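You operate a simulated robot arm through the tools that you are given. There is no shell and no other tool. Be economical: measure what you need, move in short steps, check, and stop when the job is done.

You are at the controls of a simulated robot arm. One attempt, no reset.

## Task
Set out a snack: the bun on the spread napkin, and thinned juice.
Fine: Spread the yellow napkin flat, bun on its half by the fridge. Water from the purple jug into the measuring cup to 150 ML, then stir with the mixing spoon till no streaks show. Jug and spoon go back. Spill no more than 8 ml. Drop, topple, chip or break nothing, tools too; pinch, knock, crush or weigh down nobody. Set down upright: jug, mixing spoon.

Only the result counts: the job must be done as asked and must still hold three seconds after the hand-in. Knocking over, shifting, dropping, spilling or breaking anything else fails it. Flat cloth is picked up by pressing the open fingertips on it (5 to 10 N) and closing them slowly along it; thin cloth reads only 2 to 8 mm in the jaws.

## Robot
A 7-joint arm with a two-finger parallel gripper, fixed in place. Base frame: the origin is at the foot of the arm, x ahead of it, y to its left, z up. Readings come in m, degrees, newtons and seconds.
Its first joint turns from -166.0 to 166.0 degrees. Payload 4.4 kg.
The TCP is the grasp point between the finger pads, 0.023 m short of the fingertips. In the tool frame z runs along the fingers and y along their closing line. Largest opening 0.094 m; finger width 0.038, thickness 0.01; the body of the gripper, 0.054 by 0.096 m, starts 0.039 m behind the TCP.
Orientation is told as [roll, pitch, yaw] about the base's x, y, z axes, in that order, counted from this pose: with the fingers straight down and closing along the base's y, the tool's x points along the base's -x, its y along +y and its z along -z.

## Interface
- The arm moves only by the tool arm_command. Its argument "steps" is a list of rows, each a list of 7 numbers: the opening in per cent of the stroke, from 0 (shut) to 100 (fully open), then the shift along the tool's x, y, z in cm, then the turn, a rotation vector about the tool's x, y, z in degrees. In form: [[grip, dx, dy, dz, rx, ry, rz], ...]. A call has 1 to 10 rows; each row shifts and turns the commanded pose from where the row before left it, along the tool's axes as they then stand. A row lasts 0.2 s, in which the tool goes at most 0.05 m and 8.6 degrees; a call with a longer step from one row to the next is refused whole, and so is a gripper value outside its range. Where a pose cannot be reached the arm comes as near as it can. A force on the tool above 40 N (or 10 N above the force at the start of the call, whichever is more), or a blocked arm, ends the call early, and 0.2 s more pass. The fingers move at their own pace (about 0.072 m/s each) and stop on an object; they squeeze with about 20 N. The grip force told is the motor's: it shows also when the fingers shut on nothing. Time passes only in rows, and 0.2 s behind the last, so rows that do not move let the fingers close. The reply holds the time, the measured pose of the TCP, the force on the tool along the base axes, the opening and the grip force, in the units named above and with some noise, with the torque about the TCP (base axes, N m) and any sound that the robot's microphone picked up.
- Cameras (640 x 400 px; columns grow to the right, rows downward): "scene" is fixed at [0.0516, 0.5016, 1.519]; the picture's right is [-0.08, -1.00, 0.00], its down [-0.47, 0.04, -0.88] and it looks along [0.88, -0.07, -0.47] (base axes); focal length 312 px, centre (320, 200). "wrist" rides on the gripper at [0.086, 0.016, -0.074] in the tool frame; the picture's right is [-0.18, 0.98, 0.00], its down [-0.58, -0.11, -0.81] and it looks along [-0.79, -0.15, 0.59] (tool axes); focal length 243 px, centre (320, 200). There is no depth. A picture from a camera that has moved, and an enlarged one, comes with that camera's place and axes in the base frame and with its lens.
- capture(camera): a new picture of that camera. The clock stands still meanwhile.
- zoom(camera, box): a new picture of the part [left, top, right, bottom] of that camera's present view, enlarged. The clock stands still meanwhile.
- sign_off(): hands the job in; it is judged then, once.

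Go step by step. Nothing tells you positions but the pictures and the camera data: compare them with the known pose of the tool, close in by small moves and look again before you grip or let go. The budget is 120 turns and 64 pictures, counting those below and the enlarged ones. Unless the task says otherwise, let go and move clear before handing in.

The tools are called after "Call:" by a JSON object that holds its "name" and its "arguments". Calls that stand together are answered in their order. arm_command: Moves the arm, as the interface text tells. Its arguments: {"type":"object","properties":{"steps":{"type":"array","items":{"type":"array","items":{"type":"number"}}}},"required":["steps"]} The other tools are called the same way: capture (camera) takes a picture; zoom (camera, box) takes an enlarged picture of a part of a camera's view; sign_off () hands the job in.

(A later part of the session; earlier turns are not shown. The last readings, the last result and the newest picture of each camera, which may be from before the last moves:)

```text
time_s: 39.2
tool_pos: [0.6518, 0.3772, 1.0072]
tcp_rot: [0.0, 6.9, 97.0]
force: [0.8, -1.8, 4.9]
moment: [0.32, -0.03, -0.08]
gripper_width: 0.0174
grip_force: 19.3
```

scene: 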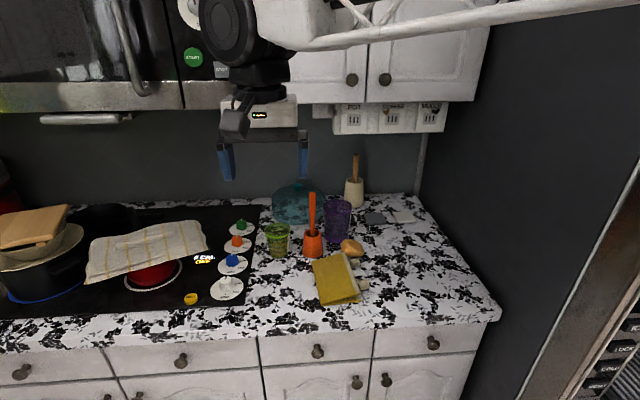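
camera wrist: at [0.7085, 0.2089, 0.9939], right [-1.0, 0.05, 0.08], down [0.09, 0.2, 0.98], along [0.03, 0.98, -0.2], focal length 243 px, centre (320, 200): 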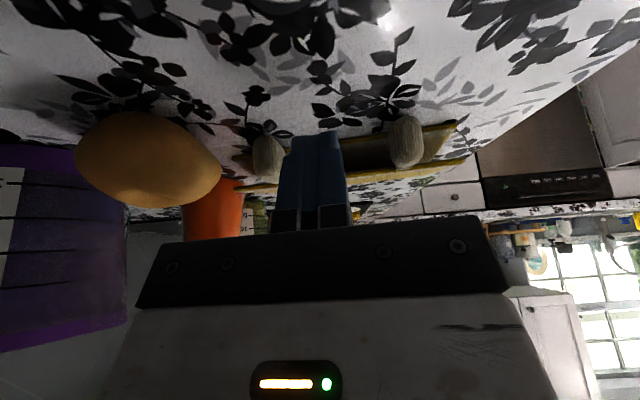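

Call:
{"name": "arm_command", "arguments": {"steps": [[0, -1.2, 0, -1.6, 0, 8, 0], [0, -1.15, 0, -1.5, 0, 8, 0], [0, -1.15, 0, -1.42, 0, 8, 0], [0, -1.15, 0, -1.42, 0, 8, 0], [0, 0, 0, 0, 0, 0, 0]]}}

Call:
{"name": "arm_command", "arguments": {"steps": [[0, -1.15, 0, -1.42, 0, 8, 0], [0, -1.15, 0, -1.42, 0, 8, 0], [0, 0, 0, 0, 0, 0, 0]]}}

Call:
{"name": "zoom", "arguments": {"camera": "scene", "box": [220, 180, 400, 320]}}

```text
time_s: 40.4
tool_pos: [0.6442, 0.4392, 1.0476]
tcp_rot: [0.0, 38.9, 97.0]
force: [0.8, -0.6, 0.1]
moment: [-0.02, 0.01, 0.01]
gripper_width: 0.0175
grip_force: 20.5
```

```text
time_s: 41.2
tool_pos: [0.6389, 0.4751, 1.0538]
tcp_rot: [-0.1, 54.9, 97.0]
force: [0.3, 0.4, 0.1]
moment: [0.03, 0.01, 0.02]
gripper_width: 0.0173
grip_force: 20.3
```

```text
2.86 times, centred on (310, 250) of scene
camera zoom: at [0.0516, 0.5016, 1.519], right [-0.08, -1.0, 0.0], down [-0.47, 0.04, -0.88], along [0.88, -0.07, -0.47], focal length 890 px, centre (349, 57)
```

zoom: 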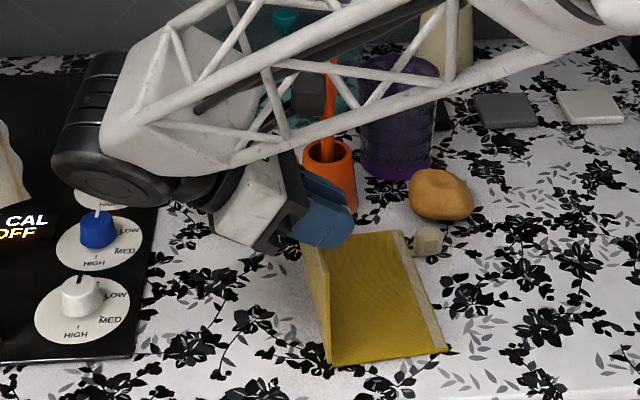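

The flap is vertical at only 55° of tilt, so there's about 30° left. I'll continue.

Call:
{"name": "arm_command", "arguments": {"steps": [[0, -1.15, 0, -1.42, 0, 8, 0], [0, -1.15, 0, -1.42, 0, 8, 0], [0, 0, 0, 0, 0, 0, 0]]}}

Call:
{"name": "arm_command", "arguments": {"steps": [[0, -1.15, 0, -1.42, 0, 8, 0], [0, 0, 0, 0, 0, 0, 0]]}}

Call:
{"name": "zoom", "arguments": {"camera": "scene", "box": [220, 180, 400, 320]}}

```text
time_s: 42.0
tool_pos: [0.6353, 0.5105, 1.0484]
tcp_rot: [0.1, 70.9, 96.9]
force: [-0.5, 0.8, 0.3]
moment: [-0.07, 0.03, -0.04]
gripper_width: 0.0174
grip_force: 19.8
```

```text
time_s: 42.6
tool_pos: [0.6339, 0.5271, 1.0418]
tcp_rot: [0.0, 78.9, 97.1]
force: [0.4, -0.2, -0.7]
moment: [0.03, 0.0, 0.02]
gripper_width: 0.017
grip_force: 19.7
```

```text
2.86 times, centred on (310, 250) of scene
camera zoom: at [0.0516, 0.5016, 1.519], right [-0.08, -1.0, 0.0], down [-0.47, 0.04, -0.88], along [0.88, -0.07, -0.47], focal length 890 px, centre (349, 57)
```

zoom: 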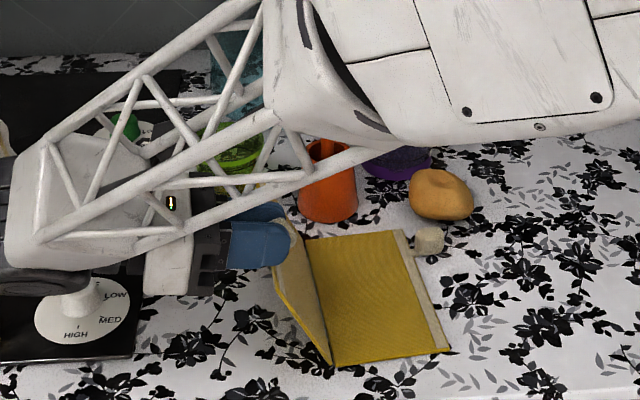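

The flap is at about 115°, past vertical. I'll release and lift clear.

Call:
{"name": "arm_command", "arguments": {"steps": [[45, 0, 0, 0, 0, 0, 0], [45, 0, 0, 0, 0, 0, 0], [45, 4, 0, 0.5, 0, 0, 0], [45, 4, 0, 1, 0, 0, 0], [45, 0, 0, 0, 0, 0, 0]]}}

Call:
{"name": "zoom", "arguments": {"camera": "scene", "box": [220, 180, 400, 320]}}

```text
time_s: 43.8
tool_pos: [0.6372, 0.4981, 1.1175]
tcp_rot: [0.1, 78.8, 97.0]
force: [-0.3, 0.0, -0.5]
moment: [0.0, 0.02, 0.0]
gripper_width: 0.0422
grip_force: 0.0
```

```text
2.86 times, centred on (310, 250) of scene
camera zoom: at [0.0516, 0.5016, 1.519], right [-0.08, -1.0, 0.0], down [-0.47, 0.04, -0.88], along [0.88, -0.07, -0.47], focal length 890 px, centre (349, 57)
```

zoom: 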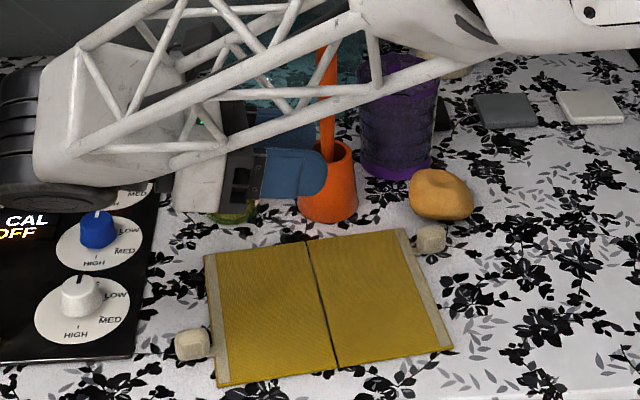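

The napkin lies flat. Next is the bun, so I bring the tool upright first.

Call:
{"name": "arm_command", "arguments": {"steps": [[45, 0.5, 0, 0, 0, -7.9, 0], [45, 0, 0, 0, 0, -7.9, 0], [45, 0, 0, 0, 0, -7.9, 0], [45, 0, 0, 0, 0, -7.9, 0], [45, 0, 0, 0, 0, -7.9, 0], [45, 0, 0, 0, 0, -7.9, 0], [45, 0, 0, 0, 0, -7.9, 0], [45, 0, 0, 0, 0, -7.9, 0], [45, 0, 0, 0, 0, -7.9, 0], [45, 0, 0, 0, 0, -7.8, 0]]}}

Call:
{"name": "arm_command", "arguments": {"steps": [[100, 2, 0, -1, 0, 0, 8], [100, 2, 0, 0, 0, 0, 8], [100, 2, 0, 0, 0, 0, 8], [100, 0, 0, 0, 0, 0, 8], [100, 0, 0, 0, 0, 0, 8], [100, 0, 0, 0, 0, 0, 8], [100, 0, 0, 0, 0, 0, 8], [100, 0, 0, 0, 0, 0, 8], [100, 0, 0, 0, 0, 0, 8], [100, 0, 0, 0, 0, 0, 8]]}}

Call:
{"name": "arm_command", "arguments": {"steps": [[100, 0, 0, 0, 0, 0, 8], [100, 0, 0, 0, 0, 0, 9], [100, 0, 0, 0, 0, 0, 0]]}}

```text
time_s: 46.0
tool_pos: [0.6378, 0.4965, 1.1224]
tcp_rot: [0.0, -0.2, 97.0]
force: [0.5, -0.1, 0.1]
moment: [0.0, 0.0, -0.01]
gripper_width: 0.0423
grip_force: 0.0
```

```text
time_s: 48.2
tool_pos: [0.6366, 0.4384, 1.1336]
tcp_rot: [0.2, 0.0, 16.9]
force: [-0.7, -0.5, 0.5]
moment: [-0.01, 0.01, 0.0]
gripper_width: 0.0942
grip_force: 0.1
```

```text
refused: row 2 steps farther than a row can; nothing moved
```

Call:
{"name": "arm_command", "arguments": {"steps": [[100, 0, 0, 0, 0, 0, 8.4], [100, 0, 0, 0, 0, 0, 8.4], [100, -2.6, -2.4, 1.5, 0, 0, 0], [100, -2.6, -2.4, 1.5, 0, 0, 0], [100, -2.6, -2.4, 1.5, 0, 0, 0], [100, -2.6, -2.4, 1.5, 0, 0, 0], [100, 0, 0, 0, 0, 0, 0]]}}

Call:
{"name": "capture", "arguments": {"camera": "wrist"}}

```text
time_s: 49.8
tool_pos: [0.7411, 0.3417, 1.0734]
tcp_rot: [0.2, 0.0, 0.2]
force: [-0.1, 0.8, -0.1]
moment: [0.01, 0.0, -0.02]
gripper_width: 0.0938
grip_force: 0.2
```

```text
22 pictures are left
camera wrist: at [0.6548, 0.3583, 1.1493], right [0.18, 0.98, 0.0], down [0.58, -0.11, 0.81], along [0.79, -0.14, -0.59], focal length 243 px, centre (320, 200)
```

wrist: 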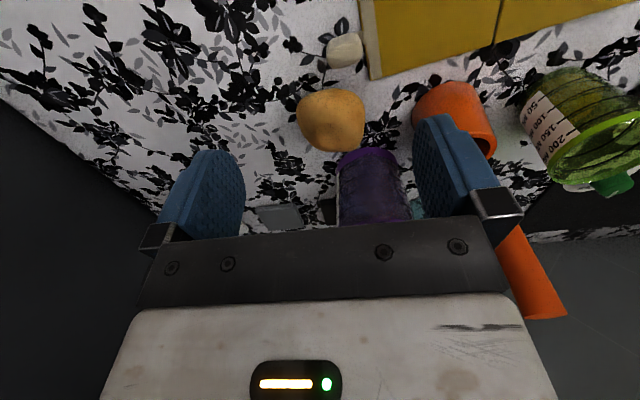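

The bun is at about (0.802, 0.343). I'll go above it and descend around it.

Call:
{"name": "arm_command", "arguments": {"steps": [[100, -3.05, 0.1, 0, 0, 0, 0], [100, -3.05, 0.1, 0, 0, 0, 0], [100, 0, 0, 4, 0, 0, 0], [100, 0, 0, 4, 0, 0, 0], [100, 0, 0, 3, 0, 0, 0], [100, 0, 0, 1.7, 0, 0, 0], [100, 0, 0, 0, 0, 0, 0]]}}

Call:
{"name": "capture", "arguments": {"camera": "wrist"}}

```text
time_s: 51.4
tool_pos: [0.8032, 0.3426, 0.9477]
tcp_rot: [0.2, 0.0, 0.2]
force: [0.1, 0.5, 0.0]
moment: [0.03, 0.0, -0.03]
gripper_width: 0.0941
grip_force: 0.0
```

```text
21 pictures are left
camera wrist: at [0.7159, 0.3588, 1.0226], right [0.18, 0.98, 0.0], down [0.58, -0.11, 0.81], along [0.79, -0.14, -0.59], focal length 243 px, centre (320, 200)
```

wrist: 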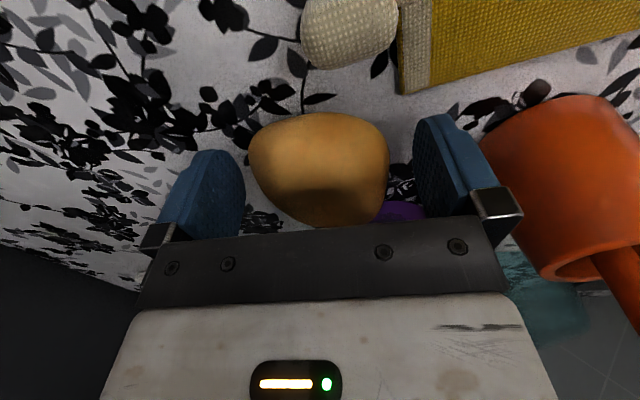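

Call:
{"name": "arm_command", "arguments": {"steps": [[85, 0, 0, 0, 0, 0, 0], [75, 0, 0, 0, 0, 0, 0], [70, 0, 0, 0, 0, 0, 0], [66, 0, 0, 0, 0, 0, 0], [62, 0, 0, 0, 0, 0, 0]]}}

```text
time_s: 52.6
tool_pos: [0.803, 0.3423, 0.9474]
tcp_rot: [0.1, 0.0, 0.2]
force: [-0.5, 0.8, -0.7]
moment: [-0.01, -0.02, 0.01]
gripper_width: 0.0683
grip_force: 19.3
```

The bun is gripped at 68 mm. I'll lift it and carry it to the centre of the right half.

Call:
{"name": "arm_command", "arguments": {"steps": [[60, 0, 0, -3, 0, 0, 0], [60, 0, 0, -4, 0, 0, 0], [60, 3, 2, 0, 0, 0, 0], [60, 3, 2.1, 0, 0, 0, 0], [60, 3, 2.1, 0, 0, 0, 0], [60, 2.8, 2.1, 0, 0, 0, 0], [60, 0, 0, 3, 0, 0, 0], [60, 0, 0, 2, 0, 0, 0], [60, 0, 0, 0, 0, 0, 0]]}}

Call:
{"name": "zoom", "arguments": {"camera": "scene", "box": [260, 200, 400, 310]}}

```text
time_s: 54.6
tool_pos: [0.6848, 0.4263, 0.9648]
tcp_rot: [0.1, 0.0, 0.2]
force: [-0.7, -0.4, -0.8]
moment: [-0.02, -0.02, -0.01]
gripper_width: 0.0679
grip_force: 19.7
```

```text
3.64 times, centred on (330, 255) of scene
camera zoom: at [0.0516, 0.5016, 1.519], right [-0.08, -1.0, 0.0], down [-0.47, 0.04, -0.88], along [0.88, -0.07, -0.47], focal length 1133 px, centre (284, 0)
```

zoom: 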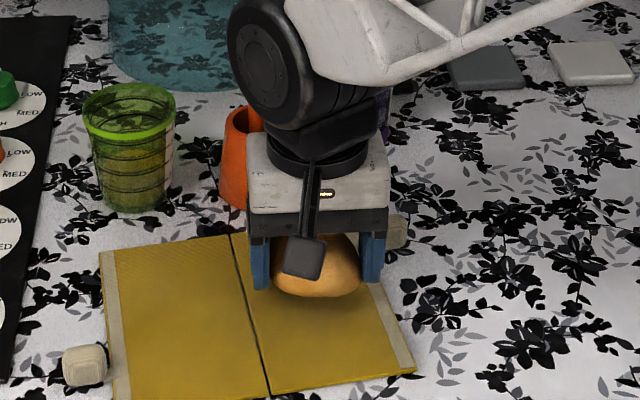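

Call:
{"name": "arm_command", "arguments": {"steps": [[60, 1.5, 0, 0, 0, 0, 0], [60, 0, 0, 0.8, 0, 0, 0], [60, 0, 0, 0.5, 0, 0, 0], [60, 0, 0, 0, 0, 0, 0]]}}

```text
time_s: 55.6
tool_pos: [0.6678, 0.4277, 0.9551]
tcp_rot: [0.1, -0.1, 0.3]
force: [0.7, 0.5, -0.4]
moment: [0.0, 0.0, -0.03]
gripper_width: 0.068
grip_force: 19.7
```

Call:
{"name": "arm_command", "arguments": {"steps": [[60, 0, 0, 0.4, 0, 0, 0], [60, 0, 0, 0, 0, 0, 0]]}}

```text
time_s: 56.2
tool_pos: [0.6693, 0.426, 0.951]
tcp_rot: [0.0, -0.2, 0.2]
force: [0.9, 1.1, 15.4]
moment: [0.06, -0.07, -0.07]
gripper_width: 0.0678
grip_force: 20.7
```

I have contact. I'll ease up 2 mm, release and rise.

Call:
{"name": "arm_command", "arguments": {"steps": [[60, 0, 0, -0.2, 0, 0, 0], [80, 0, 0, 0, 0, 0, 0], [95, 0, 0, 0, 0, 0, 0], [95, 0, 0, -4, 0, 0, 0], [95, 0, 0, -4.5, 0, 0, 0], [95, 0, 0, -4.5, 0, 0, 0], [95, 0, 0, 0, 0, 0, 0]]}}

Call:
{"name": "zoom", "arguments": {"camera": "scene", "box": [260, 180, 400, 310]}}

Call:
{"name": "capture", "arguments": {"camera": "wrist"}}

```text
time_s: 57.8
tool_pos: [0.6696, 0.4258, 1.0809]
tcp_rot: [0.1, -0.1, 0.2]
force: [-0.1, 0.8, 0.2]
moment: [0.01, -0.01, -0.01]
gripper_width: 0.0892
grip_force: 0.0
```

```text
3.08 times, centred on (330, 245) of scene
camera zoom: at [0.0516, 0.5016, 1.519], right [-0.08, -1.0, 0.0], down [-0.47, 0.04, -0.88], along [0.88, -0.07, -0.47], focal length 959 px, centre (289, 62)
```

zoom: 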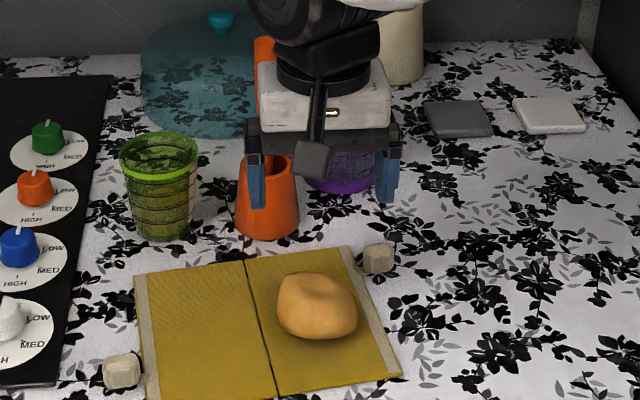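

```text
18 pictures are left
camera wrist: at [0.583, 0.4423, 1.1556], right [0.18, 0.98, 0.0], down [0.58, -0.11, 0.81], along [0.79, -0.14, -0.59], focal length 243 px, centre (320, 200)
```

wrist: 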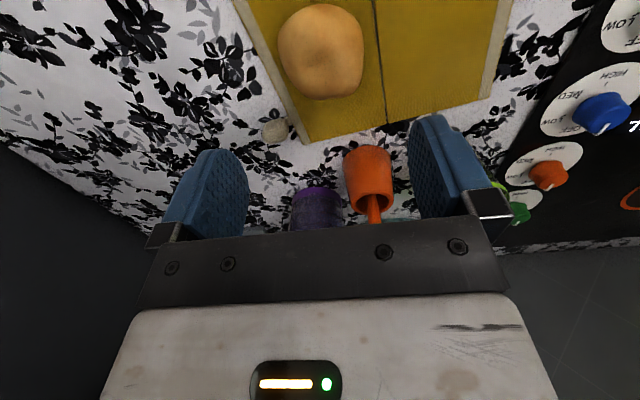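

The bun is set on the fridge-side half. The jug (about 0.912, 0.389) is too wide at the rim for a grip from above, so I need a near-horizontal grip with the camera on top. I'll lift, turn toward azimuth 35° and pitch the tool forward.

Call:
{"name": "arm_command", "arguments": {"steps": [[95, 2, 0, -4, 0, 0, -8.5], [95, 2, 0, -4, 0, 0, -8.5], [95, 2, 0, -4, 0, 0, -8.5], [95, 2, 0, -2, 0, 0, -8.5], [95, 0, 0, 0, 0, -8.5, 0], [95, 0, 0, 0, 0, -8.5, 0], [95, 0, 0, 0, 0, -8.5, 0], [95, 0, 0, 0, 0, -8.5, 0], [95, 0, 0, 0, 0, -8.5, 0], [95, 0, 0, 0, 0, -8.5, 0]]}}

Call:
{"name": "arm_command", "arguments": {"steps": [[95, 0, 0, 0, 0, -8, 0], [95, 0, 0, 0, 0, -8, 0], [95, 0, 0, 0, 0, -8, 0], [95, 0, 0, 0, 0, 0, -8.5], [95, 0, 0, 0, 0, 0, -8.5], [95, 0, 0, 0, 0, 0, -8.5], [95, 0, 0, 0, 0, 0, -8.5], [95, 0, 0, 0, 0, 0, -8.5], [95, 0, 0, 0, 0, 0, -8.5], [95, 0, 0, 0, 0, 0, -8.5]]}}

```text
time_s: 60.0
tool_pos: [0.5915, 0.4084, 1.2223]
tcp_rot: [0.1, -51.2, 34.1]
force: [-0.2, -0.1, -0.2]
moment: [-0.02, 0.0, -0.02]
gripper_width: 0.0893
grip_force: 0.0
```

```text
time_s: 62.2
tool_pos: [0.5906, 0.4085, 1.2219]
tcp_rot: [-72.6, -29.3, 115.6]
force: [-0.2, 0.2, -0.4]
moment: [0.0, 0.0, 0.0]
gripper_width: 0.0892
grip_force: 0.0
```

Call:
{"name": "arm_command", "arguments": {"steps": [[95, 0, 0, 0, 0, 0, -8.5], [95, 0, 0, 0, 0, 0, -8.5], [95, 0, 0, 0, 0, 0, -8.5], [95, 0, 0, 0, 0, 0, -8.5], [95, 0, 0, 0, 0, 0, -8.5], [95, 0, 0, 0, 0, 0, -8.5], [95, 0, 0, 0, 0, 0, -8.5], [95, 0, 0, 0, 0, 0, -8.5]]}}

Call:
{"name": "arm_command", "arguments": {"steps": [[95, 0, 0, 0, 0, 0, -8.5], [95, 0, 0, 0, 0, 0, -8.5], [95, 0, 0, 0, 0, 0, -8.5], [95, 0, 0, 0, 0, 0, -8.5], [95, 0, 0, 0, 0, 0, -8.5], [95, 0, 0, 0, 0, 0, -8.5], [95, 0, 0, 0, 0, 0, -1.5], [95, 0, 0, 0, 0, 0, 0]]}}

Call:
{"name": "capture", "arguments": {"camera": "wrist"}}

```text
time_s: 64.0
tool_pos: [0.5917, 0.4086, 1.2213]
tcp_rot: [-71.2, 36.1, 135.5]
force: [0.4, -0.2, 0.3]
moment: [-0.01, 0.0, 0.0]
gripper_width: 0.0893
grip_force: 0.1
```

```text
time_s: 65.8
tool_pos: [0.5912, 0.4088, 1.221]
tcp_rot: [-0.1, 75.0, -145.8]
force: [-0.2, -0.8, 0.3]
moment: [-0.01, 0.02, 0.03]
gripper_width: 0.0895
grip_force: 0.2
```

```text
17 pictures are left
camera wrist: at [0.5601, 0.3671, 1.3246], right [0.51, -0.84, -0.18], down [-0.83, -0.43, -0.35], along [0.22, 0.33, -0.92], focal length 243 px, centre (320, 200)
```

wrist: 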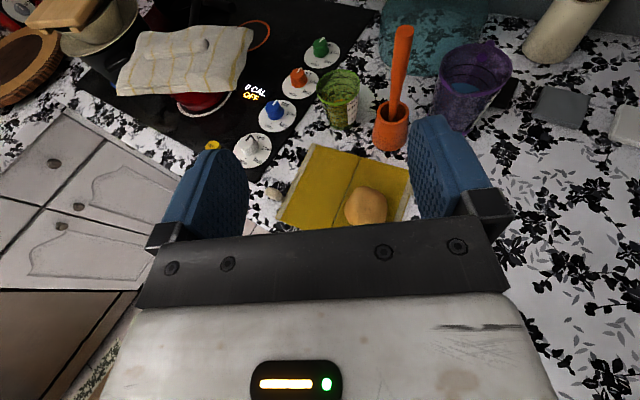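

The pose works, with camera up and the tool tipped 15° below horizontal at azimuth 34°. I'll zoom on jug, cup and spoon from here.

Call:
{"name": "zoom", "arguments": {"camera": "wrist", "box": [300, 10, 530, 160]}}

```text
2.67 times, centred on (415, 85) of wrist
camera zoom: at [0.5601, 0.3671, 1.3246], right [0.51, -0.84, -0.18], down [-0.83, -0.43, -0.35], along [0.22, 0.33, -0.92], focal length 647 px, centre (67, 507)
```

zoom: 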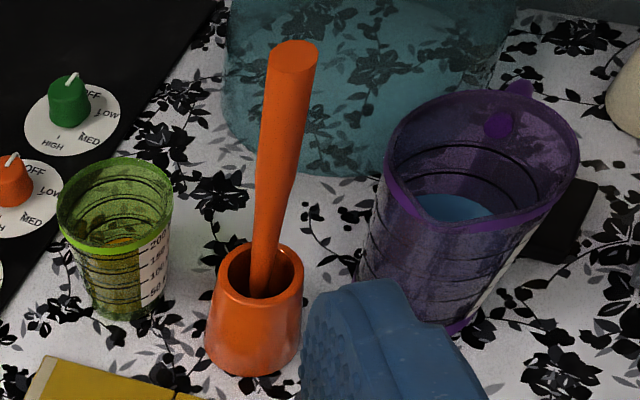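

The jug's spout faces -x and its handle +x, so I'll grip it from the right, pointing +y, and pour sideways over the spout. First I turn to azimuth 90° and test reach at the pour spot while empty-handed, high above everything.

Call:
{"name": "arm_command", "arguments": {"steps": [[95, 0, 0, 0, 7.73, 0, -2.07], [95, 0, 0, 0, 7.73, 0, -2.07], [95, 0, 0, 0, 7.73, 0, -2.07], [95, 0, 0, 0, 7.73, 0, -2.07], [95, 0, 0, 0, 7.73, 0, -2.07], [95, 0, 0, 0, 7.73, 0, -2.07], [95, 0, 0, 0, 7.5, 0, -2.0], [95, 0, 0, 0, 0, 5, 0], [95, 0, 0, 0, 0, 0, 0]]}}

Call:
{"name": "arm_command", "arguments": {"steps": [[95, 0.32, 4.17, 1.81, 0, 0, 0], [95, 0.32, 4.17, 1.81, 0, 0, 0], [95, 0.32, 4.17, 1.81, 0, 0, 0], [95, 0.32, 4.17, 1.81, 0, 0, 0], [95, 0.32, 4.17, 1.81, 0, 0, 0], [95, 0.32, 4.17, 1.81, 0, 0, 0], [95, 0.32, 4.17, 1.81, 0, 0, 0], [95, 0.32, 4.17, 1.81, 0, 0, 0], [95, 0, 0, 0, 0, 0, 0]]}}

```text
time_s: 67.8
tool_pos: [0.5917, 0.4087, 1.221]
tcp_rot: [-0.1, 80.1, -90.2]
force: [-0.3, 0.5, 0.6]
moment: [0.01, 0.01, 0.0]
gripper_width: 0.0892
grip_force: 0.0
```

```text
time_s: 70.0
tool_pos: [0.8815, 0.5358, 1.2183]
tcp_rot: [-11.8, 79.1, -101.6]
force: [-0.9, 0.1, -0.4]
moment: [-0.01, 0.01, 0.01]
gripper_width: 0.0892
grip_force: 0.0
stopped in row 9: the arm was blocked; the commanded pose is now the measured one
```

The arm was blocked near there, so I'll look at why.

Call:
{"name": "capture", "arguments": {"camera": "scene"}}

```text
15 pictures are left
```

scene: 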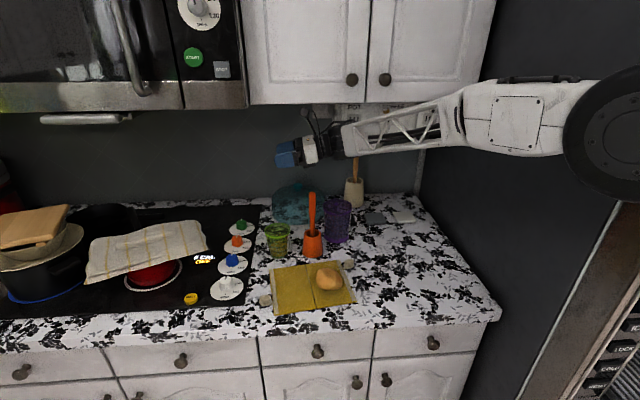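

The arm is at full stretch, so pouring from that side isn't possible. Instead I'll grip the jug at azimuth ~30° and pour to the right from the cup's left side. I'm backing off and turning to azimuth 30°.

Call:
{"name": "arm_command", "arguments": {"steps": [[95, 0, -4.2, 0, 0, 0, 0], [95, 0, -4.5, 0, 0, 0, 0], [95, 0, -4.5, 0, 0, 0, 0], [95, 0, -4.5, 0, -7.88, 0, 1.39], [95, 0, 0, 0, -7.88, 0, 1.39], [95, 0, 0, 0, -7.88, 0, 1.39], [95, 0, 0, 0, -7.88, 0, 1.39], [95, 0, 0, 0, -7.88, 0, 1.39], [95, 0, 0, 0, -7.88, 0, 1.39], [95, 0, 0, 0, -7.88, 0, 1.39]]}}

```text
time_s: 72.2
tool_pos: [0.7165, 0.5433, 1.2171]
tcp_rot: [-4.1, 76.9, -146.3]
force: [-2.8, -1.7, 12.3]
moment: [-0.46, 0.57, -0.05]
gripper_width: 0.0892
grip_force: 0.1
out of reach, approached as far as the arm can: row 10
```

Call:
{"name": "capture", "arguments": {"camera": "scene"}}

```text
14 pictures are left
```

scene: 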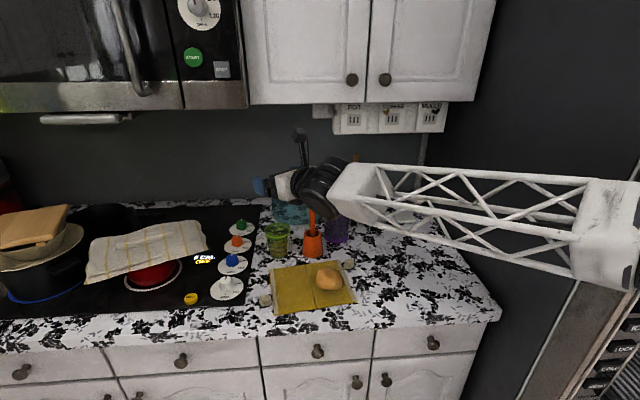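

Call:
{"name": "arm_command", "arguments": {"steps": [[95, 0, 0, -2, 0, 0, 0], [95, 0, 0, 0, 0, 0, 0], [95, 0, 0, 0, 0, 0, 0]]}}

```text
time_s: 73.0
tool_pos: [0.7098, 0.5388, 1.2098]
tcp_rot: [-3.5, 75.8, -147.2]
force: [-0.1, -0.8, -0.4]
moment: [-0.03, -0.01, 0.01]
gripper_width: 0.0894
grip_force: 0.1
out of reach, approached as far as the arm can: row 1
```

Call:
{"name": "arm_command", "arguments": {"steps": [[95, -1, 1, -4, 0, 0, 0], [95, -1, 1, -4, 0, 0, 0], [95, -1, 1, -4, 0, 0, 0], [95, -1, 1, -4, 0, 0, 0], [95, 0, 0, 0, 0, 0, 0]]}}

```text
time_s: 74.2
tool_pos: [0.5954, 0.4117, 1.204]
tcp_rot: [-3.1, 77.1, -149.0]
force: [0.7, 0.5, -0.8]
moment: [-0.01, -0.02, -0.01]
gripper_width: 0.0894
grip_force: 0.0
```

Call:
{"name": "arm_command", "arguments": {"steps": [[100, 0, 0, 0, -3.9, 2.9, 0.9], [100, -1.15, 2.98, 3.07, 0, 0, 0], [100, -1.15, 2.98, 3.07, 0, 0, 0], [100, -1.15, 2.98, 3.07, 0, 0, 0], [100, -1.15, 2.98, 3.07, 0, 0, 0], [100, -1.15, 2.98, 3.07, 0, 0, 0], [100, -1.15, 2.98, 3.07, 0, 0, 0], [100, 0, 0, 0, 0, 0, 0]]}}

Call:
{"name": "capture", "arguments": {"camera": "wrist"}}

```text
time_s: 76.0
tool_pos: [0.7908, 0.4219, 1.1299]
tcp_rot: [-0.8, 79.1, -154.2]
force: [0.2, -0.9, 0.5]
moment: [0.01, -0.02, -0.01]
gripper_width: 0.0942
grip_force: 0.0
out of reach, approached as far as the arm can: row 3, 4, 5, 6, 7
```

```text
13 pictures are left
camera wrist: at [0.747, 0.3815, 1.2294], right [0.41, -0.89, -0.18], down [-0.86, -0.3, -0.42], along [0.32, 0.33, -0.89], focal length 243 px, centre (320, 200)
```

wrist: 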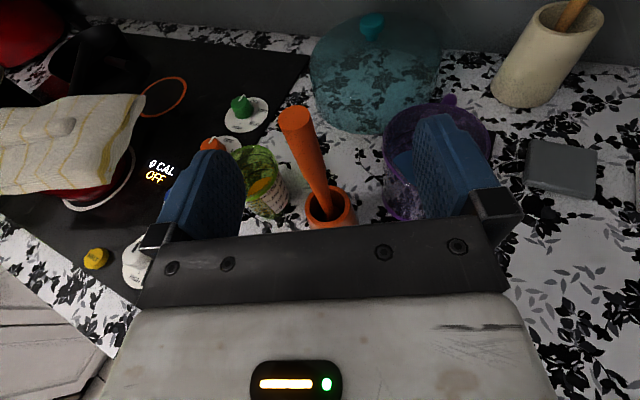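

A joint limit stopped me short and close to the spoon handle. Larger tool azimuths avoid that limit, so I'll lift away and use azimuth 45°.

Call:
{"name": "arm_command", "arguments": {"steps": [[100, 4, 0, 0, 0, 0, 0], [100, 3, 0, -3, 0, 0, 0], [100, 0, 0, -3, 7.85, 0, -1.5], [100, 0, 0, -3, 7.85, 0, -1.5], [100, 0, 0, 0, 3.5, 0, -0.7], [100, 0, 0, 0, 0, 0, 0]]}}

```text
time_s: 77.4
tool_pos: [0.7396, 0.4053, 1.1937]
tcp_rot: [-2.5, 71.6, -143.2]
force: [-0.4, 0.4, 0.5]
moment: [0.01, 0.01, 0.03]
gripper_width: 0.094
grip_force: 0.0
out of reach, approached as far as the arm can: row 3, 4
```

Call:
{"name": "arm_command", "arguments": {"steps": [[100, 0, 0, 0, 7.6, 0, -2.4], [100, 0, 0, 0, 0, 6, 0], [100, 0, 0, 0, 0, 0, 0]]}}

```text
time_s: 78.2
tool_pos: [0.7385, 0.4061, 1.193]
tcp_rot: [-4.3, 77.8, -137.1]
force: [-0.3, 0.6, 0.0]
moment: [0.01, -0.01, 0.0]
gripper_width: 0.0939
grip_force: 0.0
```

Azimuth 47° is reachable. Re-measured, the jug axis is at about (0.912, 0.381) with the rim at z≈1.03. I'll move to the standoff at its right and descend.

Call:
{"name": "arm_command", "arguments": {"steps": [[100, 0, 4.8, 0.2, 0, 0, 0], [100, 0, 4.8, 0.2, 0, 0, 0], [100, 0, 4.8, 0.2, 0, 0, 0], [100, -4.4, 0, 0.95, 0, 0, 0], [100, -4.4, 0, 0.95, 0, 0, 0], [100, -4.4, 0, 0.95, 0, 0, 0], [100, -4.4, 0, 0.95, 0, 0, 0], [100, 0, 0, 0, 0, 0, 0]]}}

Call:
{"name": "capture", "arguments": {"camera": "wrist"}}

```text
time_s: 80.0
tool_pos: [0.8454, 0.3128, 1.0092]
tcp_rot: [-4.3, 77.6, -137.1]
force: [0.9, 0.2, 0.6]
moment: [-0.03, -0.01, 0.01]
gripper_width: 0.0941
grip_force: 0.1
```

```text
12 pictures are left
camera wrist: at [0.8215, 0.2611, 1.1092], right [0.69, -0.7, -0.2], down [-0.7, -0.59, -0.4], along [0.16, 0.41, -0.9], focal length 243 px, centre (320, 200)
```

wrist: 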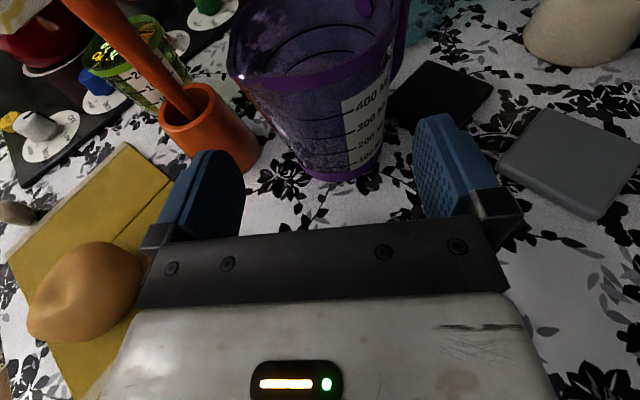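

Call:
{"name": "arm_command", "arguments": {"steps": [[100, -2.15, 0.5, 0.46, 0, 0, 0], [100, -2.15, 0, 0.46, 0, 0, 0], [100, 0.52, 0, 2.44, 0, 0, 0], [100, 0.31, 0, 1.46, 0, 0, 0], [100, 0, 0, 0, 0, 0, 0]]}}

Call:
{"name": "capture", "arguments": {"camera": "wrist"}}

```text
time_s: 81.2
tool_pos: [0.8787, 0.3394, 0.9671]
tcp_rot: [-4.3, 77.7, -136.9]
force: [0.5, -0.2, -0.1]
moment: [0.02, 0.0, 0.03]
gripper_width: 0.0939
grip_force: 0.0
```

```text
11 pictures are left
camera wrist: at [0.8534, 0.2881, 1.0674], right [0.69, -0.7, -0.2], down [-0.7, -0.59, -0.4], along [0.16, 0.41, -0.9], focal length 243 px, centre (320, 200)
```

wrist: 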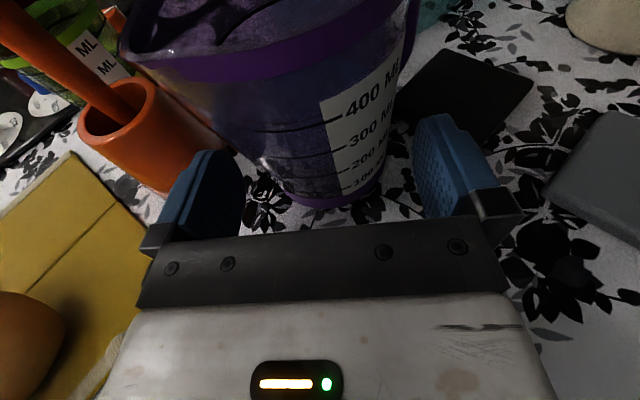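

The jug is centred between the fingers. I'll advance the last 3.3 cm.

Call:
{"name": "arm_command", "arguments": {"steps": [[100, 0.36, 0, 1.66, 0, 0, 0], [100, 0.34, 0, 1.56, 0, 0, 0], [100, 0, 0, 0, 0, 0, 0]]}}

```text
time_s: 82.0
tool_pos: [0.8988, 0.3643, 0.9669]
tcp_rot: [-4.2, 77.7, -136.9]
force: [-0.7, 0.3, -0.3]
moment: [-0.01, 0.02, 0.01]
gripper_width: 0.0939
grip_force: 0.1
```

No contact on the way in. I'll close on the jug.

Call:
{"name": "arm_command", "arguments": {"steps": [[96, 0, 0, 0, 0, 0, 0], [92, 0, 0, 0, 0, 0, 0], [88, 0, 0, 0, 0, 0, 0], [84, 0, 0, 0, 0, 0, 0], [80, 0, 0, 0, 0, 0, 0], [75, 0, 0, 0, 0, 0, 0]]}}

```text
time_s: 83.4
tool_pos: [0.9003, 0.3646, 0.9667]
tcp_rot: [-4.1, 77.7, -137.1]
force: [1.4, 0.1, 1.0]
moment: [-0.11, -0.1, 0.07]
gripper_width: 0.0888
grip_force: 20.1
```

Gripped at 88.8 mm. I'll set a firmer grip command and do a small test lift.

Call:
{"name": "arm_command", "arguments": {"steps": [[60, 0, 0, 0, 0, 0, 0], [60, 1, 0, -0.2, 0, 0, 0], [60, 2, 0, -0.4, 0, 0, 0], [60, 0, 0, 0, 0, 0, 0]]}}

Call:
{"name": "capture", "arguments": {"camera": "wrist"}}

```text
time_s: 84.4
tool_pos: [0.8993, 0.3635, 0.9959]
tcp_rot: [-4.2, 77.7, -136.9]
force: [-0.1, -0.4, -2.1]
moment: [-0.05, 0.1, 0.03]
gripper_width: 0.0888
grip_force: 20.2
```

```text
10 pictures are left
camera wrist: at [0.8753, 0.3118, 1.0982], right [0.69, -0.7, -0.2], down [-0.7, -0.59, -0.39], along [0.16, 0.41, -0.9], focal length 243 px, centre (320, 200)
```

wrist: 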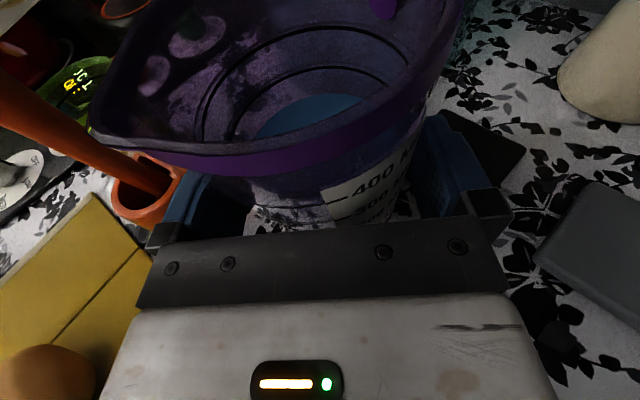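

The jug is held upright and light, with roughly 120–200 ml of water. The cup rim is at (0.835, 0.567, 1.00). I'll lift high, then carry the jug over to the cup's left side.

Call:
{"name": "arm_command", "arguments": {"steps": [[60, 3, 0, -0.64, 0, 0, 0], [60, 3.8, 0, -0.8, 0, 0, 0], [60, 3.8, 0, -0.8, 0, 0, 0], [60, 3.8, 0, -0.8, 0, 0, 0], [60, 3.8, 0, -0.8, 0, 0, 0], [60, 3.8, 0, -0.8, 0, 0, 0], [60, 1.8, 0, -0.4, 0, 0, 0], [60, 0, 0, 0, 0, 0, 0]]}}

Call:
{"name": "arm_command", "arguments": {"steps": [[60, 0.13, -1.8, 0.58, 0, 0, 0], [60, 0.25, -3.7, 1.16, 0, 0, 0], [60, 0.25, -3.7, 1.16, 0, 0, 0], [60, 0.25, -3.7, 1.16, 0, 0, 0], [60, 0.25, -3.7, 1.16, 0, 0, 0], [60, 0.25, -3.7, 1.16, 0, 0, 0], [60, 0.25, -3.7, 1.16, 0, 0, 0], [60, 0.13, -1.8, 0.58, 0, 0, 0], [60, 0, 0, 0, 0, 0, 0]]}}

```text
time_s: 86.0
tool_pos: [0.9023, 0.3625, 1.2267]
tcp_rot: [-5.3, 77.3, -138.1]
force: [-0.4, 0.2, -4.5]
moment: [0.01, -0.09, -0.07]
gripper_width: 0.0871
grip_force: 20.2
stopped in row 7: the force on the tool passed its limit (the readings are from after the stop); the commanded pose is now the measured one
```

```text
time_s: 88.0
tool_pos: [0.7687, 0.5968, 1.2296]
tcp_rot: [-5.3, 77.3, -138.1]
force: [0.0, 0.0, -3.0]
moment: [-0.05, 0.04, 0.01]
gripper_width: 0.0871
grip_force: 19.6
```

A force spike stopped the lift near the cabinet and the width changed slightly. I'll check the jug.

Call:
{"name": "zoom", "arguments": {"camera": "scene", "box": [200, 90, 400, 270]}}

```text
2.22 times, centred on (300, 180) of scene
camera zoom: at [0.0516, 0.5016, 1.519], right [-0.08, -1.0, 0.0], down [-0.47, 0.04, -0.88], along [0.88, -0.07, -0.47], focal length 692 px, centre (364, 244)
```

zoom: 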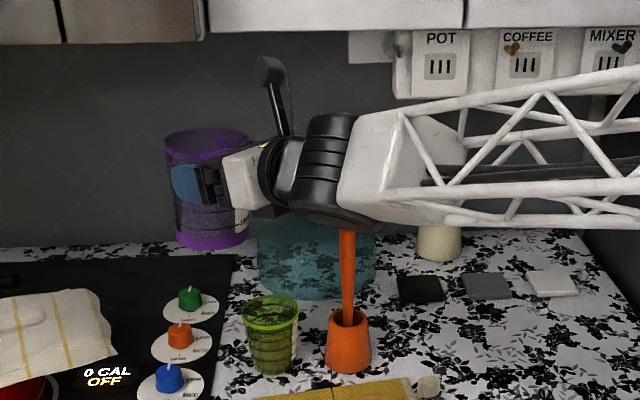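

Call:
{"name": "zoom", "arguments": {"camera": "scene", "box": [260, 135, 330, 215]}}

```text
5.00 times, centred on (295, 175) of scene
camera zoom: at [0.0516, 0.5016, 1.519], right [-0.08, -1.0, 0.0], down [-0.47, 0.04, -0.88], along [0.88, -0.07, -0.47], focal length 1558 px, centre (445, 325)
```

zoom: 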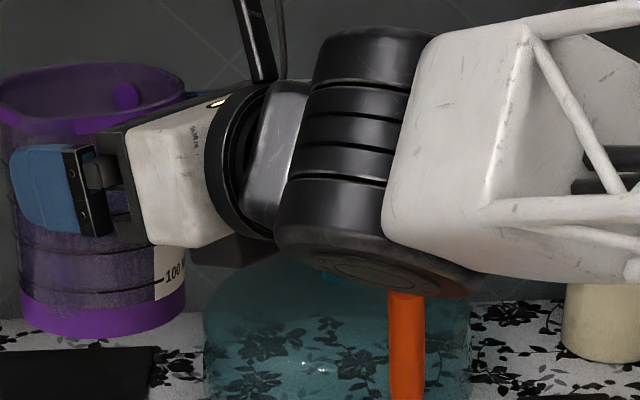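

The jug is upright but slid down about 2.5 cm in the grip, so the pads are now about 3.5 cm below the rim. I'll allow for that. Next I descend a bit and pre-tilt to a safe 56°, beside and above the cup.

Call:
{"name": "arm_command", "arguments": {"steps": [[60, -3.8, 0.45, 1.28, 0, 0, 0], [60, -3.8, 0.45, 1.28, 0, 0, 0], [60, 0, 0, 0, 0.9, 0, 3.9], [60, 0, 0, 0, 1.3, 0, 5.85], [60, 0, 0, 0, 1.3, 0, 5.85], [60, 0, 0, 0, 1.3, 0, 5.85], [60, 0, 0, 0, 1.3, 0, 5.85], [60, 0, 0, 0, 1.3, 0, 5.85], [60, 0, 0, 0, 1.3, 0, 5.85], [60, 0, 0, 0, 0, 0, 0]]}}

Call:
{"name": "arm_command", "arguments": {"steps": [[60, 0, 0, 0, 0.9, 0, 3.9], [60, 0, 0, 0, 0.9, 0, 3.9], [60, 0, 0, 0, 0.9, 0, 3.9], [60, 0, 0, 0, 0, 0, 0], [60, -1.1, 1.6, 0.24, 0, 0, 0], [60, -1.1, 1.6, 0.24, 0, 0, 0], [60, -1.1, 1.6, 0.24, 0, 0, 0], [60, 0, 0, 0, 0, 0, 0]]}}

Call:
{"name": "zoom", "arguments": {"camera": "scene", "box": [230, 150, 330, 270]}}

```text
time_s: 90.2
tool_pos: [0.782, 0.5996, 1.1527]
tcp_rot: [-75.9, 47.2, 155.9]
force: [1.2, 0.2, -2.4]
moment: [-0.11, 0.01, 0.0]
gripper_width: 0.0869
grip_force: 20.2
```

```text
time_s: 92.0
tool_pos: [0.783, 0.5982, 1.0937]
tcp_rot: [-80.7, 35.8, 152.8]
force: [-0.5, -0.3, -2.4]
moment: [-0.13, -0.01, -0.01]
gripper_width: 0.0873
grip_force: 19.4
```

```text
3.33 times, centred on (280, 210) of scene
camera zoom: at [0.0516, 0.5016, 1.519], right [-0.08, -1.0, 0.0], down [-0.47, 0.04, -0.88], along [0.88, -0.07, -0.47], focal length 1039 px, centre (453, 167)
```

zoom: 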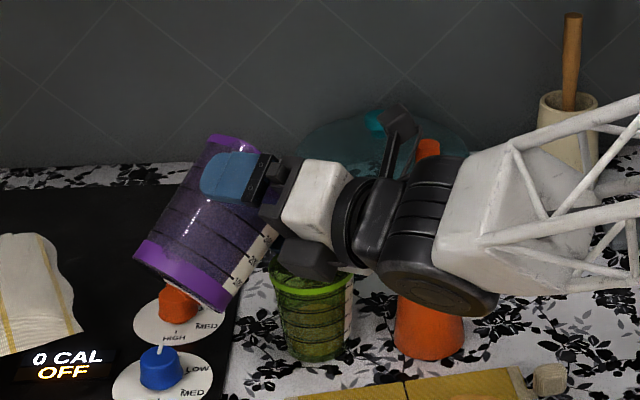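

The lip is directly above the cup. I'll tilt further in small steps and listen for pouring.

Call:
{"name": "arm_command", "arguments": {"steps": [[60, 0, 0, 0, 0.9, 0, 3.9], [60, 0, 0, 0, 0.9, 0, 3.9], [60, 0, 0, 0, 0, 0, 0], [60, 0, 0, 0, 0, 0, 0]]}}

Call:
{"name": "arm_command", "arguments": {"steps": [[60, 0, 0, 0, 0.9, 0, 3.9], [60, 0, 0, 0, 0, 0, 0], [60, 0, 0, 0, 0, 0, 0]]}}

```text
time_s: 93.0
tool_pos: [0.782, 0.5972, 1.0938]
tcp_rot: [-83.2, 28.2, 151.5]
force: [0.4, -0.2, -2.9]
moment: [-0.16, -0.01, 0.0]
gripper_width: 0.0873
grip_force: 19.8
```

```text
time_s: 93.8
tool_pos: [0.7831, 0.597, 1.0936]
tcp_rot: [-84.3, 24.2, 151.1]
force: [-0.1, -0.5, -0.7]
moment: [-0.14, 0.02, 0.02]
gripper_width: 0.087
grip_force: 20.0
```

Call:
{"name": "arm_command", "arguments": {"steps": [[60, 0, 0, 0, 0, 0, 0]]}}

Call:
{"name": "arm_command", "arguments": {"steps": [[60, 0, 0, 0, 0, 0, 0]]}}

Call:
{"name": "arm_command", "arguments": {"steps": [[60, 0, 0, 0, 0, 0, 0]]}}

```text
time_s: 94.2
tool_pos: [0.783, 0.5974, 1.0915]
tcp_rot: [-84.3, 24.2, 151.1]
force: [0.3, -0.1, -2.4]
moment: [-0.09, -0.01, -0.02]
gripper_width: 0.0871
grip_force: 20.0
```

```text
time_s: 94.6
tool_pos: [0.7834, 0.5971, 1.0934]
tcp_rot: [-84.2, 24.2, 150.9]
force: [-0.2, 0.7, -2.0]
moment: [-0.12, 0.0, -0.01]
gripper_width: 0.0869
grip_force: 20.1
```

```text
time_s: 95.0
tool_pos: [0.7833, 0.5982, 1.0931]
tcp_rot: [-84.3, 24.2, 151.0]
force: [0.3, -0.2, -2.0]
moment: [-0.06, -0.01, -0.02]
gripper_width: 0.0871
grip_force: 20.1
```

The weight and moment seem to be falling, so it may be pouring. I'll check the cup.

Call:
{"name": "zoom", "arguments": {"camera": "scene", "box": [255, 190, 315, 265]}}

```text
5.33 times, centred on (285, 228) of scene
camera zoom: at [0.0516, 0.5016, 1.519], right [-0.08, -1.0, 0.0], down [-0.47, 0.04, -0.88], along [0.88, -0.07, -0.47], focal length 1662 px, centre (507, 53)
```

zoom: 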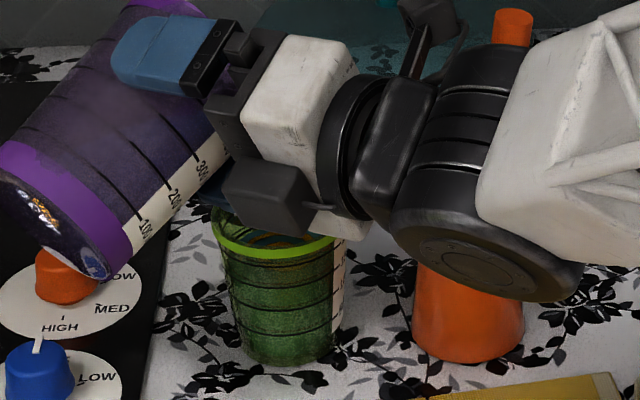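

Streaked liquid is already visible high in the cup. I'm tilting the jug back at once.

Call:
{"name": "arm_command", "arguments": {"steps": [[60, 0, 0, 0, -1.7, 0, -7.7], [60, 0, 0, 0, -1.7, 0, -7.7], [60, 0, 0, 0, -1.3, 0, -5.85], [60, 0, 0, 0, 0, 0, 0]]}}

Call:
{"name": "zoom", "arguments": {"camera": "scene", "box": [262, 212, 302, 262]}}

```text
time_s: 96.0
tool_pos: [0.7832, 0.5988, 1.0942]
tcp_rot: [-77.2, 45.4, 155.1]
force: [0.4, -0.1, -3.1]
moment: [-0.08, 0.01, -0.01]
gripper_width: 0.0867
grip_force: 20.4
```

```text
8.00 times, centred on (282, 237) of scene
camera zoom: at [0.0516, 0.5016, 1.519], right [-0.08, -1.0, 0.0], down [-0.47, 0.04, -0.88], along [0.88, -0.07, -0.47], focal length 2493 px, centre (624, -96)
```

zoom: 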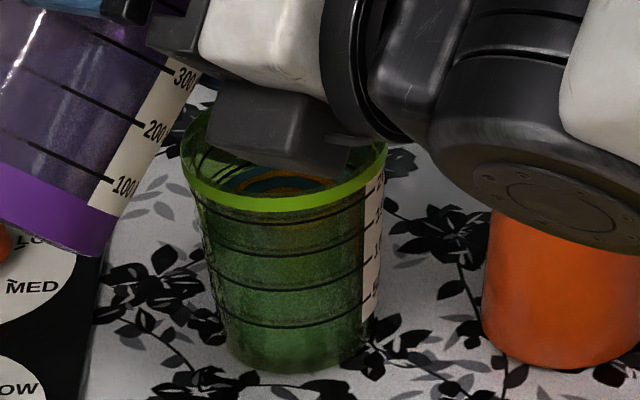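

I'd estimate roughly 135 ml now. I'll raise the jug a little to get an unobstructed look at the level.

Call:
{"name": "arm_command", "arguments": {"steps": [[60, 2.1, -2, -0.48, 0, 0, 0], [60, 2.1, -2, -0.48, 0, 0, 0], [60, 0, 0, 0, 0, 0, 0]]}}

Call:
{"name": "zoom", "arguments": {"camera": "scene", "box": [267, 217, 297, 257]}}

```text
time_s: 96.8
tool_pos: [0.7844, 0.5976, 1.1528]
tcp_rot: [-77.0, 45.3, 155.1]
force: [0.6, 0.0, -1.6]
moment: [-0.08, 0.0, -0.01]
gripper_width: 0.0871
grip_force: 20.0
```

```text
10.00 times, centred on (282, 237) of scene
camera zoom: at [0.0516, 0.5016, 1.519], right [-0.08, -1.0, 0.0], down [-0.47, 0.04, -0.88], along [0.88, -0.07, -0.47], focal length 3116 px, centre (700, -170)
```

zoom: 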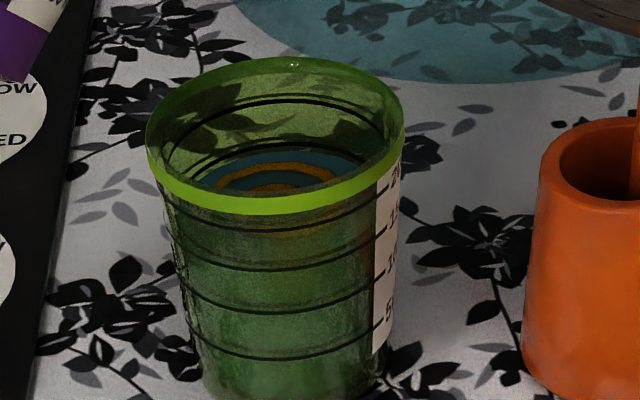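

The level is about 139 ml, roughly 10 ml short. I'll go back down and pour a small touch more, just past the previous angle and briefly.

Call:
{"name": "arm_command", "arguments": {"steps": [[60, -2.1, 2, 0.48, 0, 0, 0], [60, -2.1, 2, 0.48, 0, 0, 0], [60, 0, 0, 0, 1.3, 0, 5.85], [60, 0, 0, 0, 1.3, 0, 5.85], [60, 0, 0, 0, 1.3, 0, 5.85], [60, 0, 0, 0, 1.15, 0, 5.2], [60, 0, 0, 0, 0, 0, 0], [60, 0, 0, 0, 0, 0, 0], [60, 0, 0, 0, -1.7, 0, -7.7], [60, 0, 0, 0, -1.7, 0, -7.7]]}}

Call:
{"name": "arm_command", "arguments": {"steps": [[60, 0, 0, 0, -1.5, 0, -6.7], [60, 2.1, -2, -0.48, 0, 0, 0], [60, 2.1, -2, -0.48, 0, 0, 0], [60, 0, 0, 0, 0, 0, 0]]}}

Call:
{"name": "zoom", "arguments": {"camera": "scene", "box": [267, 217, 297, 257]}}

```text
time_s: 99.0
tool_pos: [0.7835, 0.5968, 1.0941]
tcp_rot: [-80.1, 38.1, 153.2]
force: [0.4, 0.3, -2.4]
moment: [-0.09, -0.01, 0.03]
gripper_width: 0.0872
grip_force: 19.9
```

```text
time_s: 100.0
tool_pos: [0.7845, 0.5977, 1.1508]
tcp_rot: [-77.5, 44.6, 155.0]
force: [-0.3, 0.4, -2.6]
moment: [-0.07, 0.02, 0.02]
gripper_width: 0.087
grip_force: 19.7
```

```text
10.00 times, centred on (282, 237) of scene
camera zoom: at [0.0516, 0.5016, 1.519], right [-0.08, -1.0, 0.0], down [-0.47, 0.04, -0.88], along [0.88, -0.07, -0.47], focal length 3116 px, centre (700, -170)
```

zoom: 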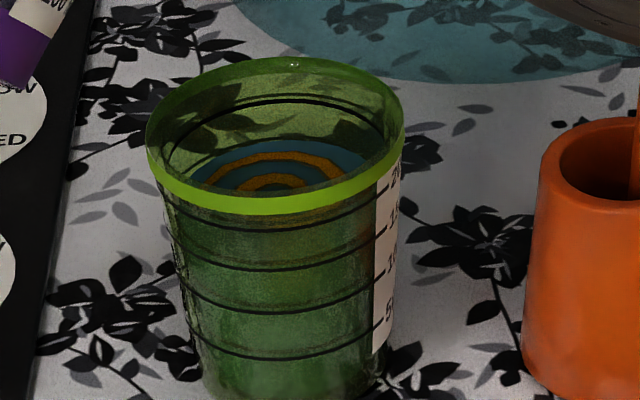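

The level now sits right at the 150 ring. I'll bring the jug upright and carry it back around the spoon.

Call:
{"name": "arm_command", "arguments": {"steps": [[60, 0, 0, 0, -1.3, 0, -5.85], [60, 0, 0, 0, -1.3, 0, -5.85], [60, 0, 0, 0, -1.3, 0, -5.85], [60, 0, 0, 0, -1.3, 0, -5.85], [60, 0, 0, 0, -1.3, 0, -5.85], [60, 0, 0, 0, -1.3, 0, -5.85], [60, 0, 0, 0, -1.3, 0, -5.85], [60, 0, 0, 0, -0.2, 0, -0.85], [60, 0, 0, 0, 0, 0, 0]]}}

Call:
{"name": "arm_command", "arguments": {"steps": [[60, -0.86, -0.61, -3.81, 0, 0, 0], [60, -0.86, -0.61, -3.81, 0, 0, 0], [60, -0.86, -0.61, -3.81, 0, 0, 0], [60, -0.86, -0.61, -3.81, 0, 0, 0], [60, -0.57, 2.38, -2.5, 0, 0, 0], [60, -0.57, 2.38, -2.5, 0, 0, 0], [60, -0.57, 2.38, -2.5, 0, 0, 0], [60, -0.57, 2.38, -2.5, 0, 0, 0], [60, 0, 0, 0, 0, 0, 0]]}}

Call:
{"name": "arm_command", "arguments": {"steps": [[60, 0.16, 4.1, 0.71, 0, 0, 0], [60, 0.16, 4.1, 0.71, 0, 0, 0], [60, 0.16, 4.1, 0.71, 0, 0, 0], [60, 0.16, 4.1, 0.71, 0, 0, 0], [60, 0.76, 0.23, 3.35, 0, 0, 0], [60, 0.76, 0.23, 3.35, 0, 0, 0], [60, 0.76, 0.23, 3.35, 0, 0, 0], [60, 0.76, 0.23, 3.35, 0, 0, 0], [60, 0, 0, 0, 0, 0, 0]]}}

```text
time_s: 102.0
tool_pos: [0.7846, 0.5972, 1.152]
tcp_rot: [-5.5, 77.5, -138.1]
force: [0.1, 1.0, -2.7]
moment: [-0.05, 0.05, 0.0]
gripper_width: 0.087
grip_force: 20.0
```

```text
time_s: 104.0
tool_pos: [0.6606, 0.357, 1.1501]
tcp_rot: [-5.6, 77.5, -138.1]
force: [0.0, 0.7, -1.8]
moment: [-0.02, 0.07, 0.03]
gripper_width: 0.0871
grip_force: 20.1
```

```text
time_s: 106.0
tool_pos: [0.8996, 0.3651, 1.1491]
tcp_rot: [-5.9, 77.5, -138.4]
force: [0.2, 0.0, -2.2]
moment: [-0.07, 0.03, 0.03]
gripper_width: 0.0871
grip_force: 19.8
```

Call:
{"name": "arm_command", "arguments": {"steps": [[60, -3.4, 0, 0.77, 0, 0, 0], [60, -3.4, 0, 0.77, 0, 0, 0], [60, -3.4, 0, 0.77, 0, 0, 0], [60, -2.2, 0, 0.5, 0, 0, 0], [60, -0.5, 0, 0.11, 0, 0, 0], [60, -0.5, 0, 0.11, 0, 0, 0], [60, 0, 0, 0, 0, 0, 0]]}}

```text
time_s: 107.6
tool_pos: [0.8991, 0.3652, 1.0099]
tcp_rot: [-5.6, 77.5, -138.2]
force: [0.8, -0.5, -2.2]
moment: [-0.02, 0.08, 0.01]
gripper_width: 0.0868
grip_force: 19.5
```

Call:
{"name": "arm_command", "arguments": {"steps": [[60, -0.49, 0, 0.11, 0, 0, 0], [60, -0.49, 0, 0.11, 0, 0, 0], [60, 0, 0, 0, 0, 0, 0]]}}

Call:
{"name": "arm_command", "arguments": {"steps": [[60, -0.3, 0, 0.07, 0, 0, 0], [60, 0, 0, 0, 0, 0, 0]]}}

Call:
{"name": "arm_command", "arguments": {"steps": [[60, -0.3, 0, 0.07, 0, 0, 0], [60, 0, 0, 0, 0, 0, 0]]}}

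```text
time_s: 108.4
tool_pos: [0.8979, 0.3669, 1.0008]
tcp_rot: [-5.6, 77.5, -138.3]
force: [-4.0, 3.1, 13.4]
moment: [0.28, -0.29, 0.13]
gripper_width: 0.087
grip_force: 20.3
```

```text
time_s: 109.0
tool_pos: [0.8986, 0.3672, 0.9953]
tcp_rot: [-5.6, 77.5, -138.3]
force: [-1.2, 0.6, 13.3]
moment: [0.07, -0.1, 0.04]
gripper_width: 0.0864
grip_force: 19.9
```

```text
time_s: 109.6
tool_pos: [0.8979, 0.3667, 0.9937]
tcp_rot: [-5.5, 77.5, -138.3]
force: [1.4, -3.8, 13.2]
moment: [-0.03, -0.08, -0.05]
gripper_width: 0.086
grip_force: 19.7
```

The jug is on the counter. I'll relieve the pressure slightly and open slowly.

Call:
{"name": "arm_command", "arguments": {"steps": [[60, 0.2, 0, -0.04, 0, 0, 0], [85, 0, 0, 0, 0, 0, 0], [92, 0, 0, 0, 0, 0, 0], [96, 0, 0, 0, 0, 0, 0], [100, 0, 0, 0, 0, 0, 0], [100, 0, 0, 0, 0, 0, 0]]}}

```text
time_s: 111.0
tool_pos: [0.8963, 0.3665, 0.9959]
tcp_rot: [-5.7, 77.6, -138.2]
force: [-0.1, -0.9, -1.2]
moment: [0.0, 0.01, 0.0]
gripper_width: 0.094
grip_force: 0.1
```

Call:
{"name": "arm_command", "arguments": {"steps": [[100, -0.22, 0, -0.98, 0, 0, 0], [100, -0.33, 0, -1.46, 0, 0, 0], [100, -0.55, 0, -2.44, 0, 0, 0], [100, -0.66, 0, -2.93, 0, 0, 0], [100, -0.66, 0, -2.93, 0, 0, 0], [100, 0, 0, 0, 0, 0, 0]]}}

Call:
{"name": "capture", "arguments": {"camera": "wrist"}}

```text
time_s: 112.4
tool_pos: [0.8248, 0.2855, 0.9939]
tcp_rot: [-5.6, 77.4, -138.4]
force: [-0.4, -0.3, -0.9]
moment: [-0.01, 0.01, 0.01]
gripper_width: 0.0938
grip_force: 0.0
```

```text
2 pictures are left
camera wrist: at [0.8014, 0.234, 1.0956], right [0.69, -0.69, -0.2], down [-0.71, -0.59, -0.39], along [0.15, 0.41, -0.9], focal length 243 px, centre (320, 200)
```

wrist: 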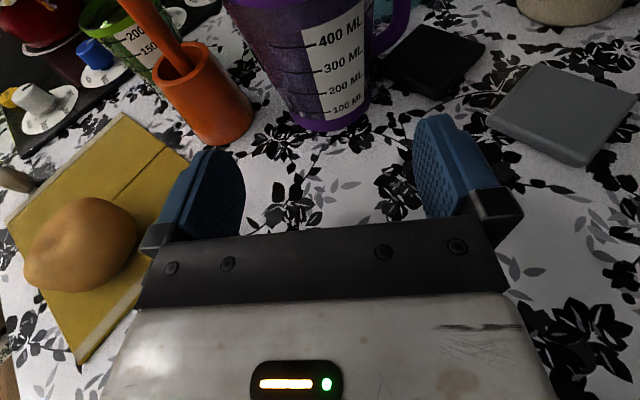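

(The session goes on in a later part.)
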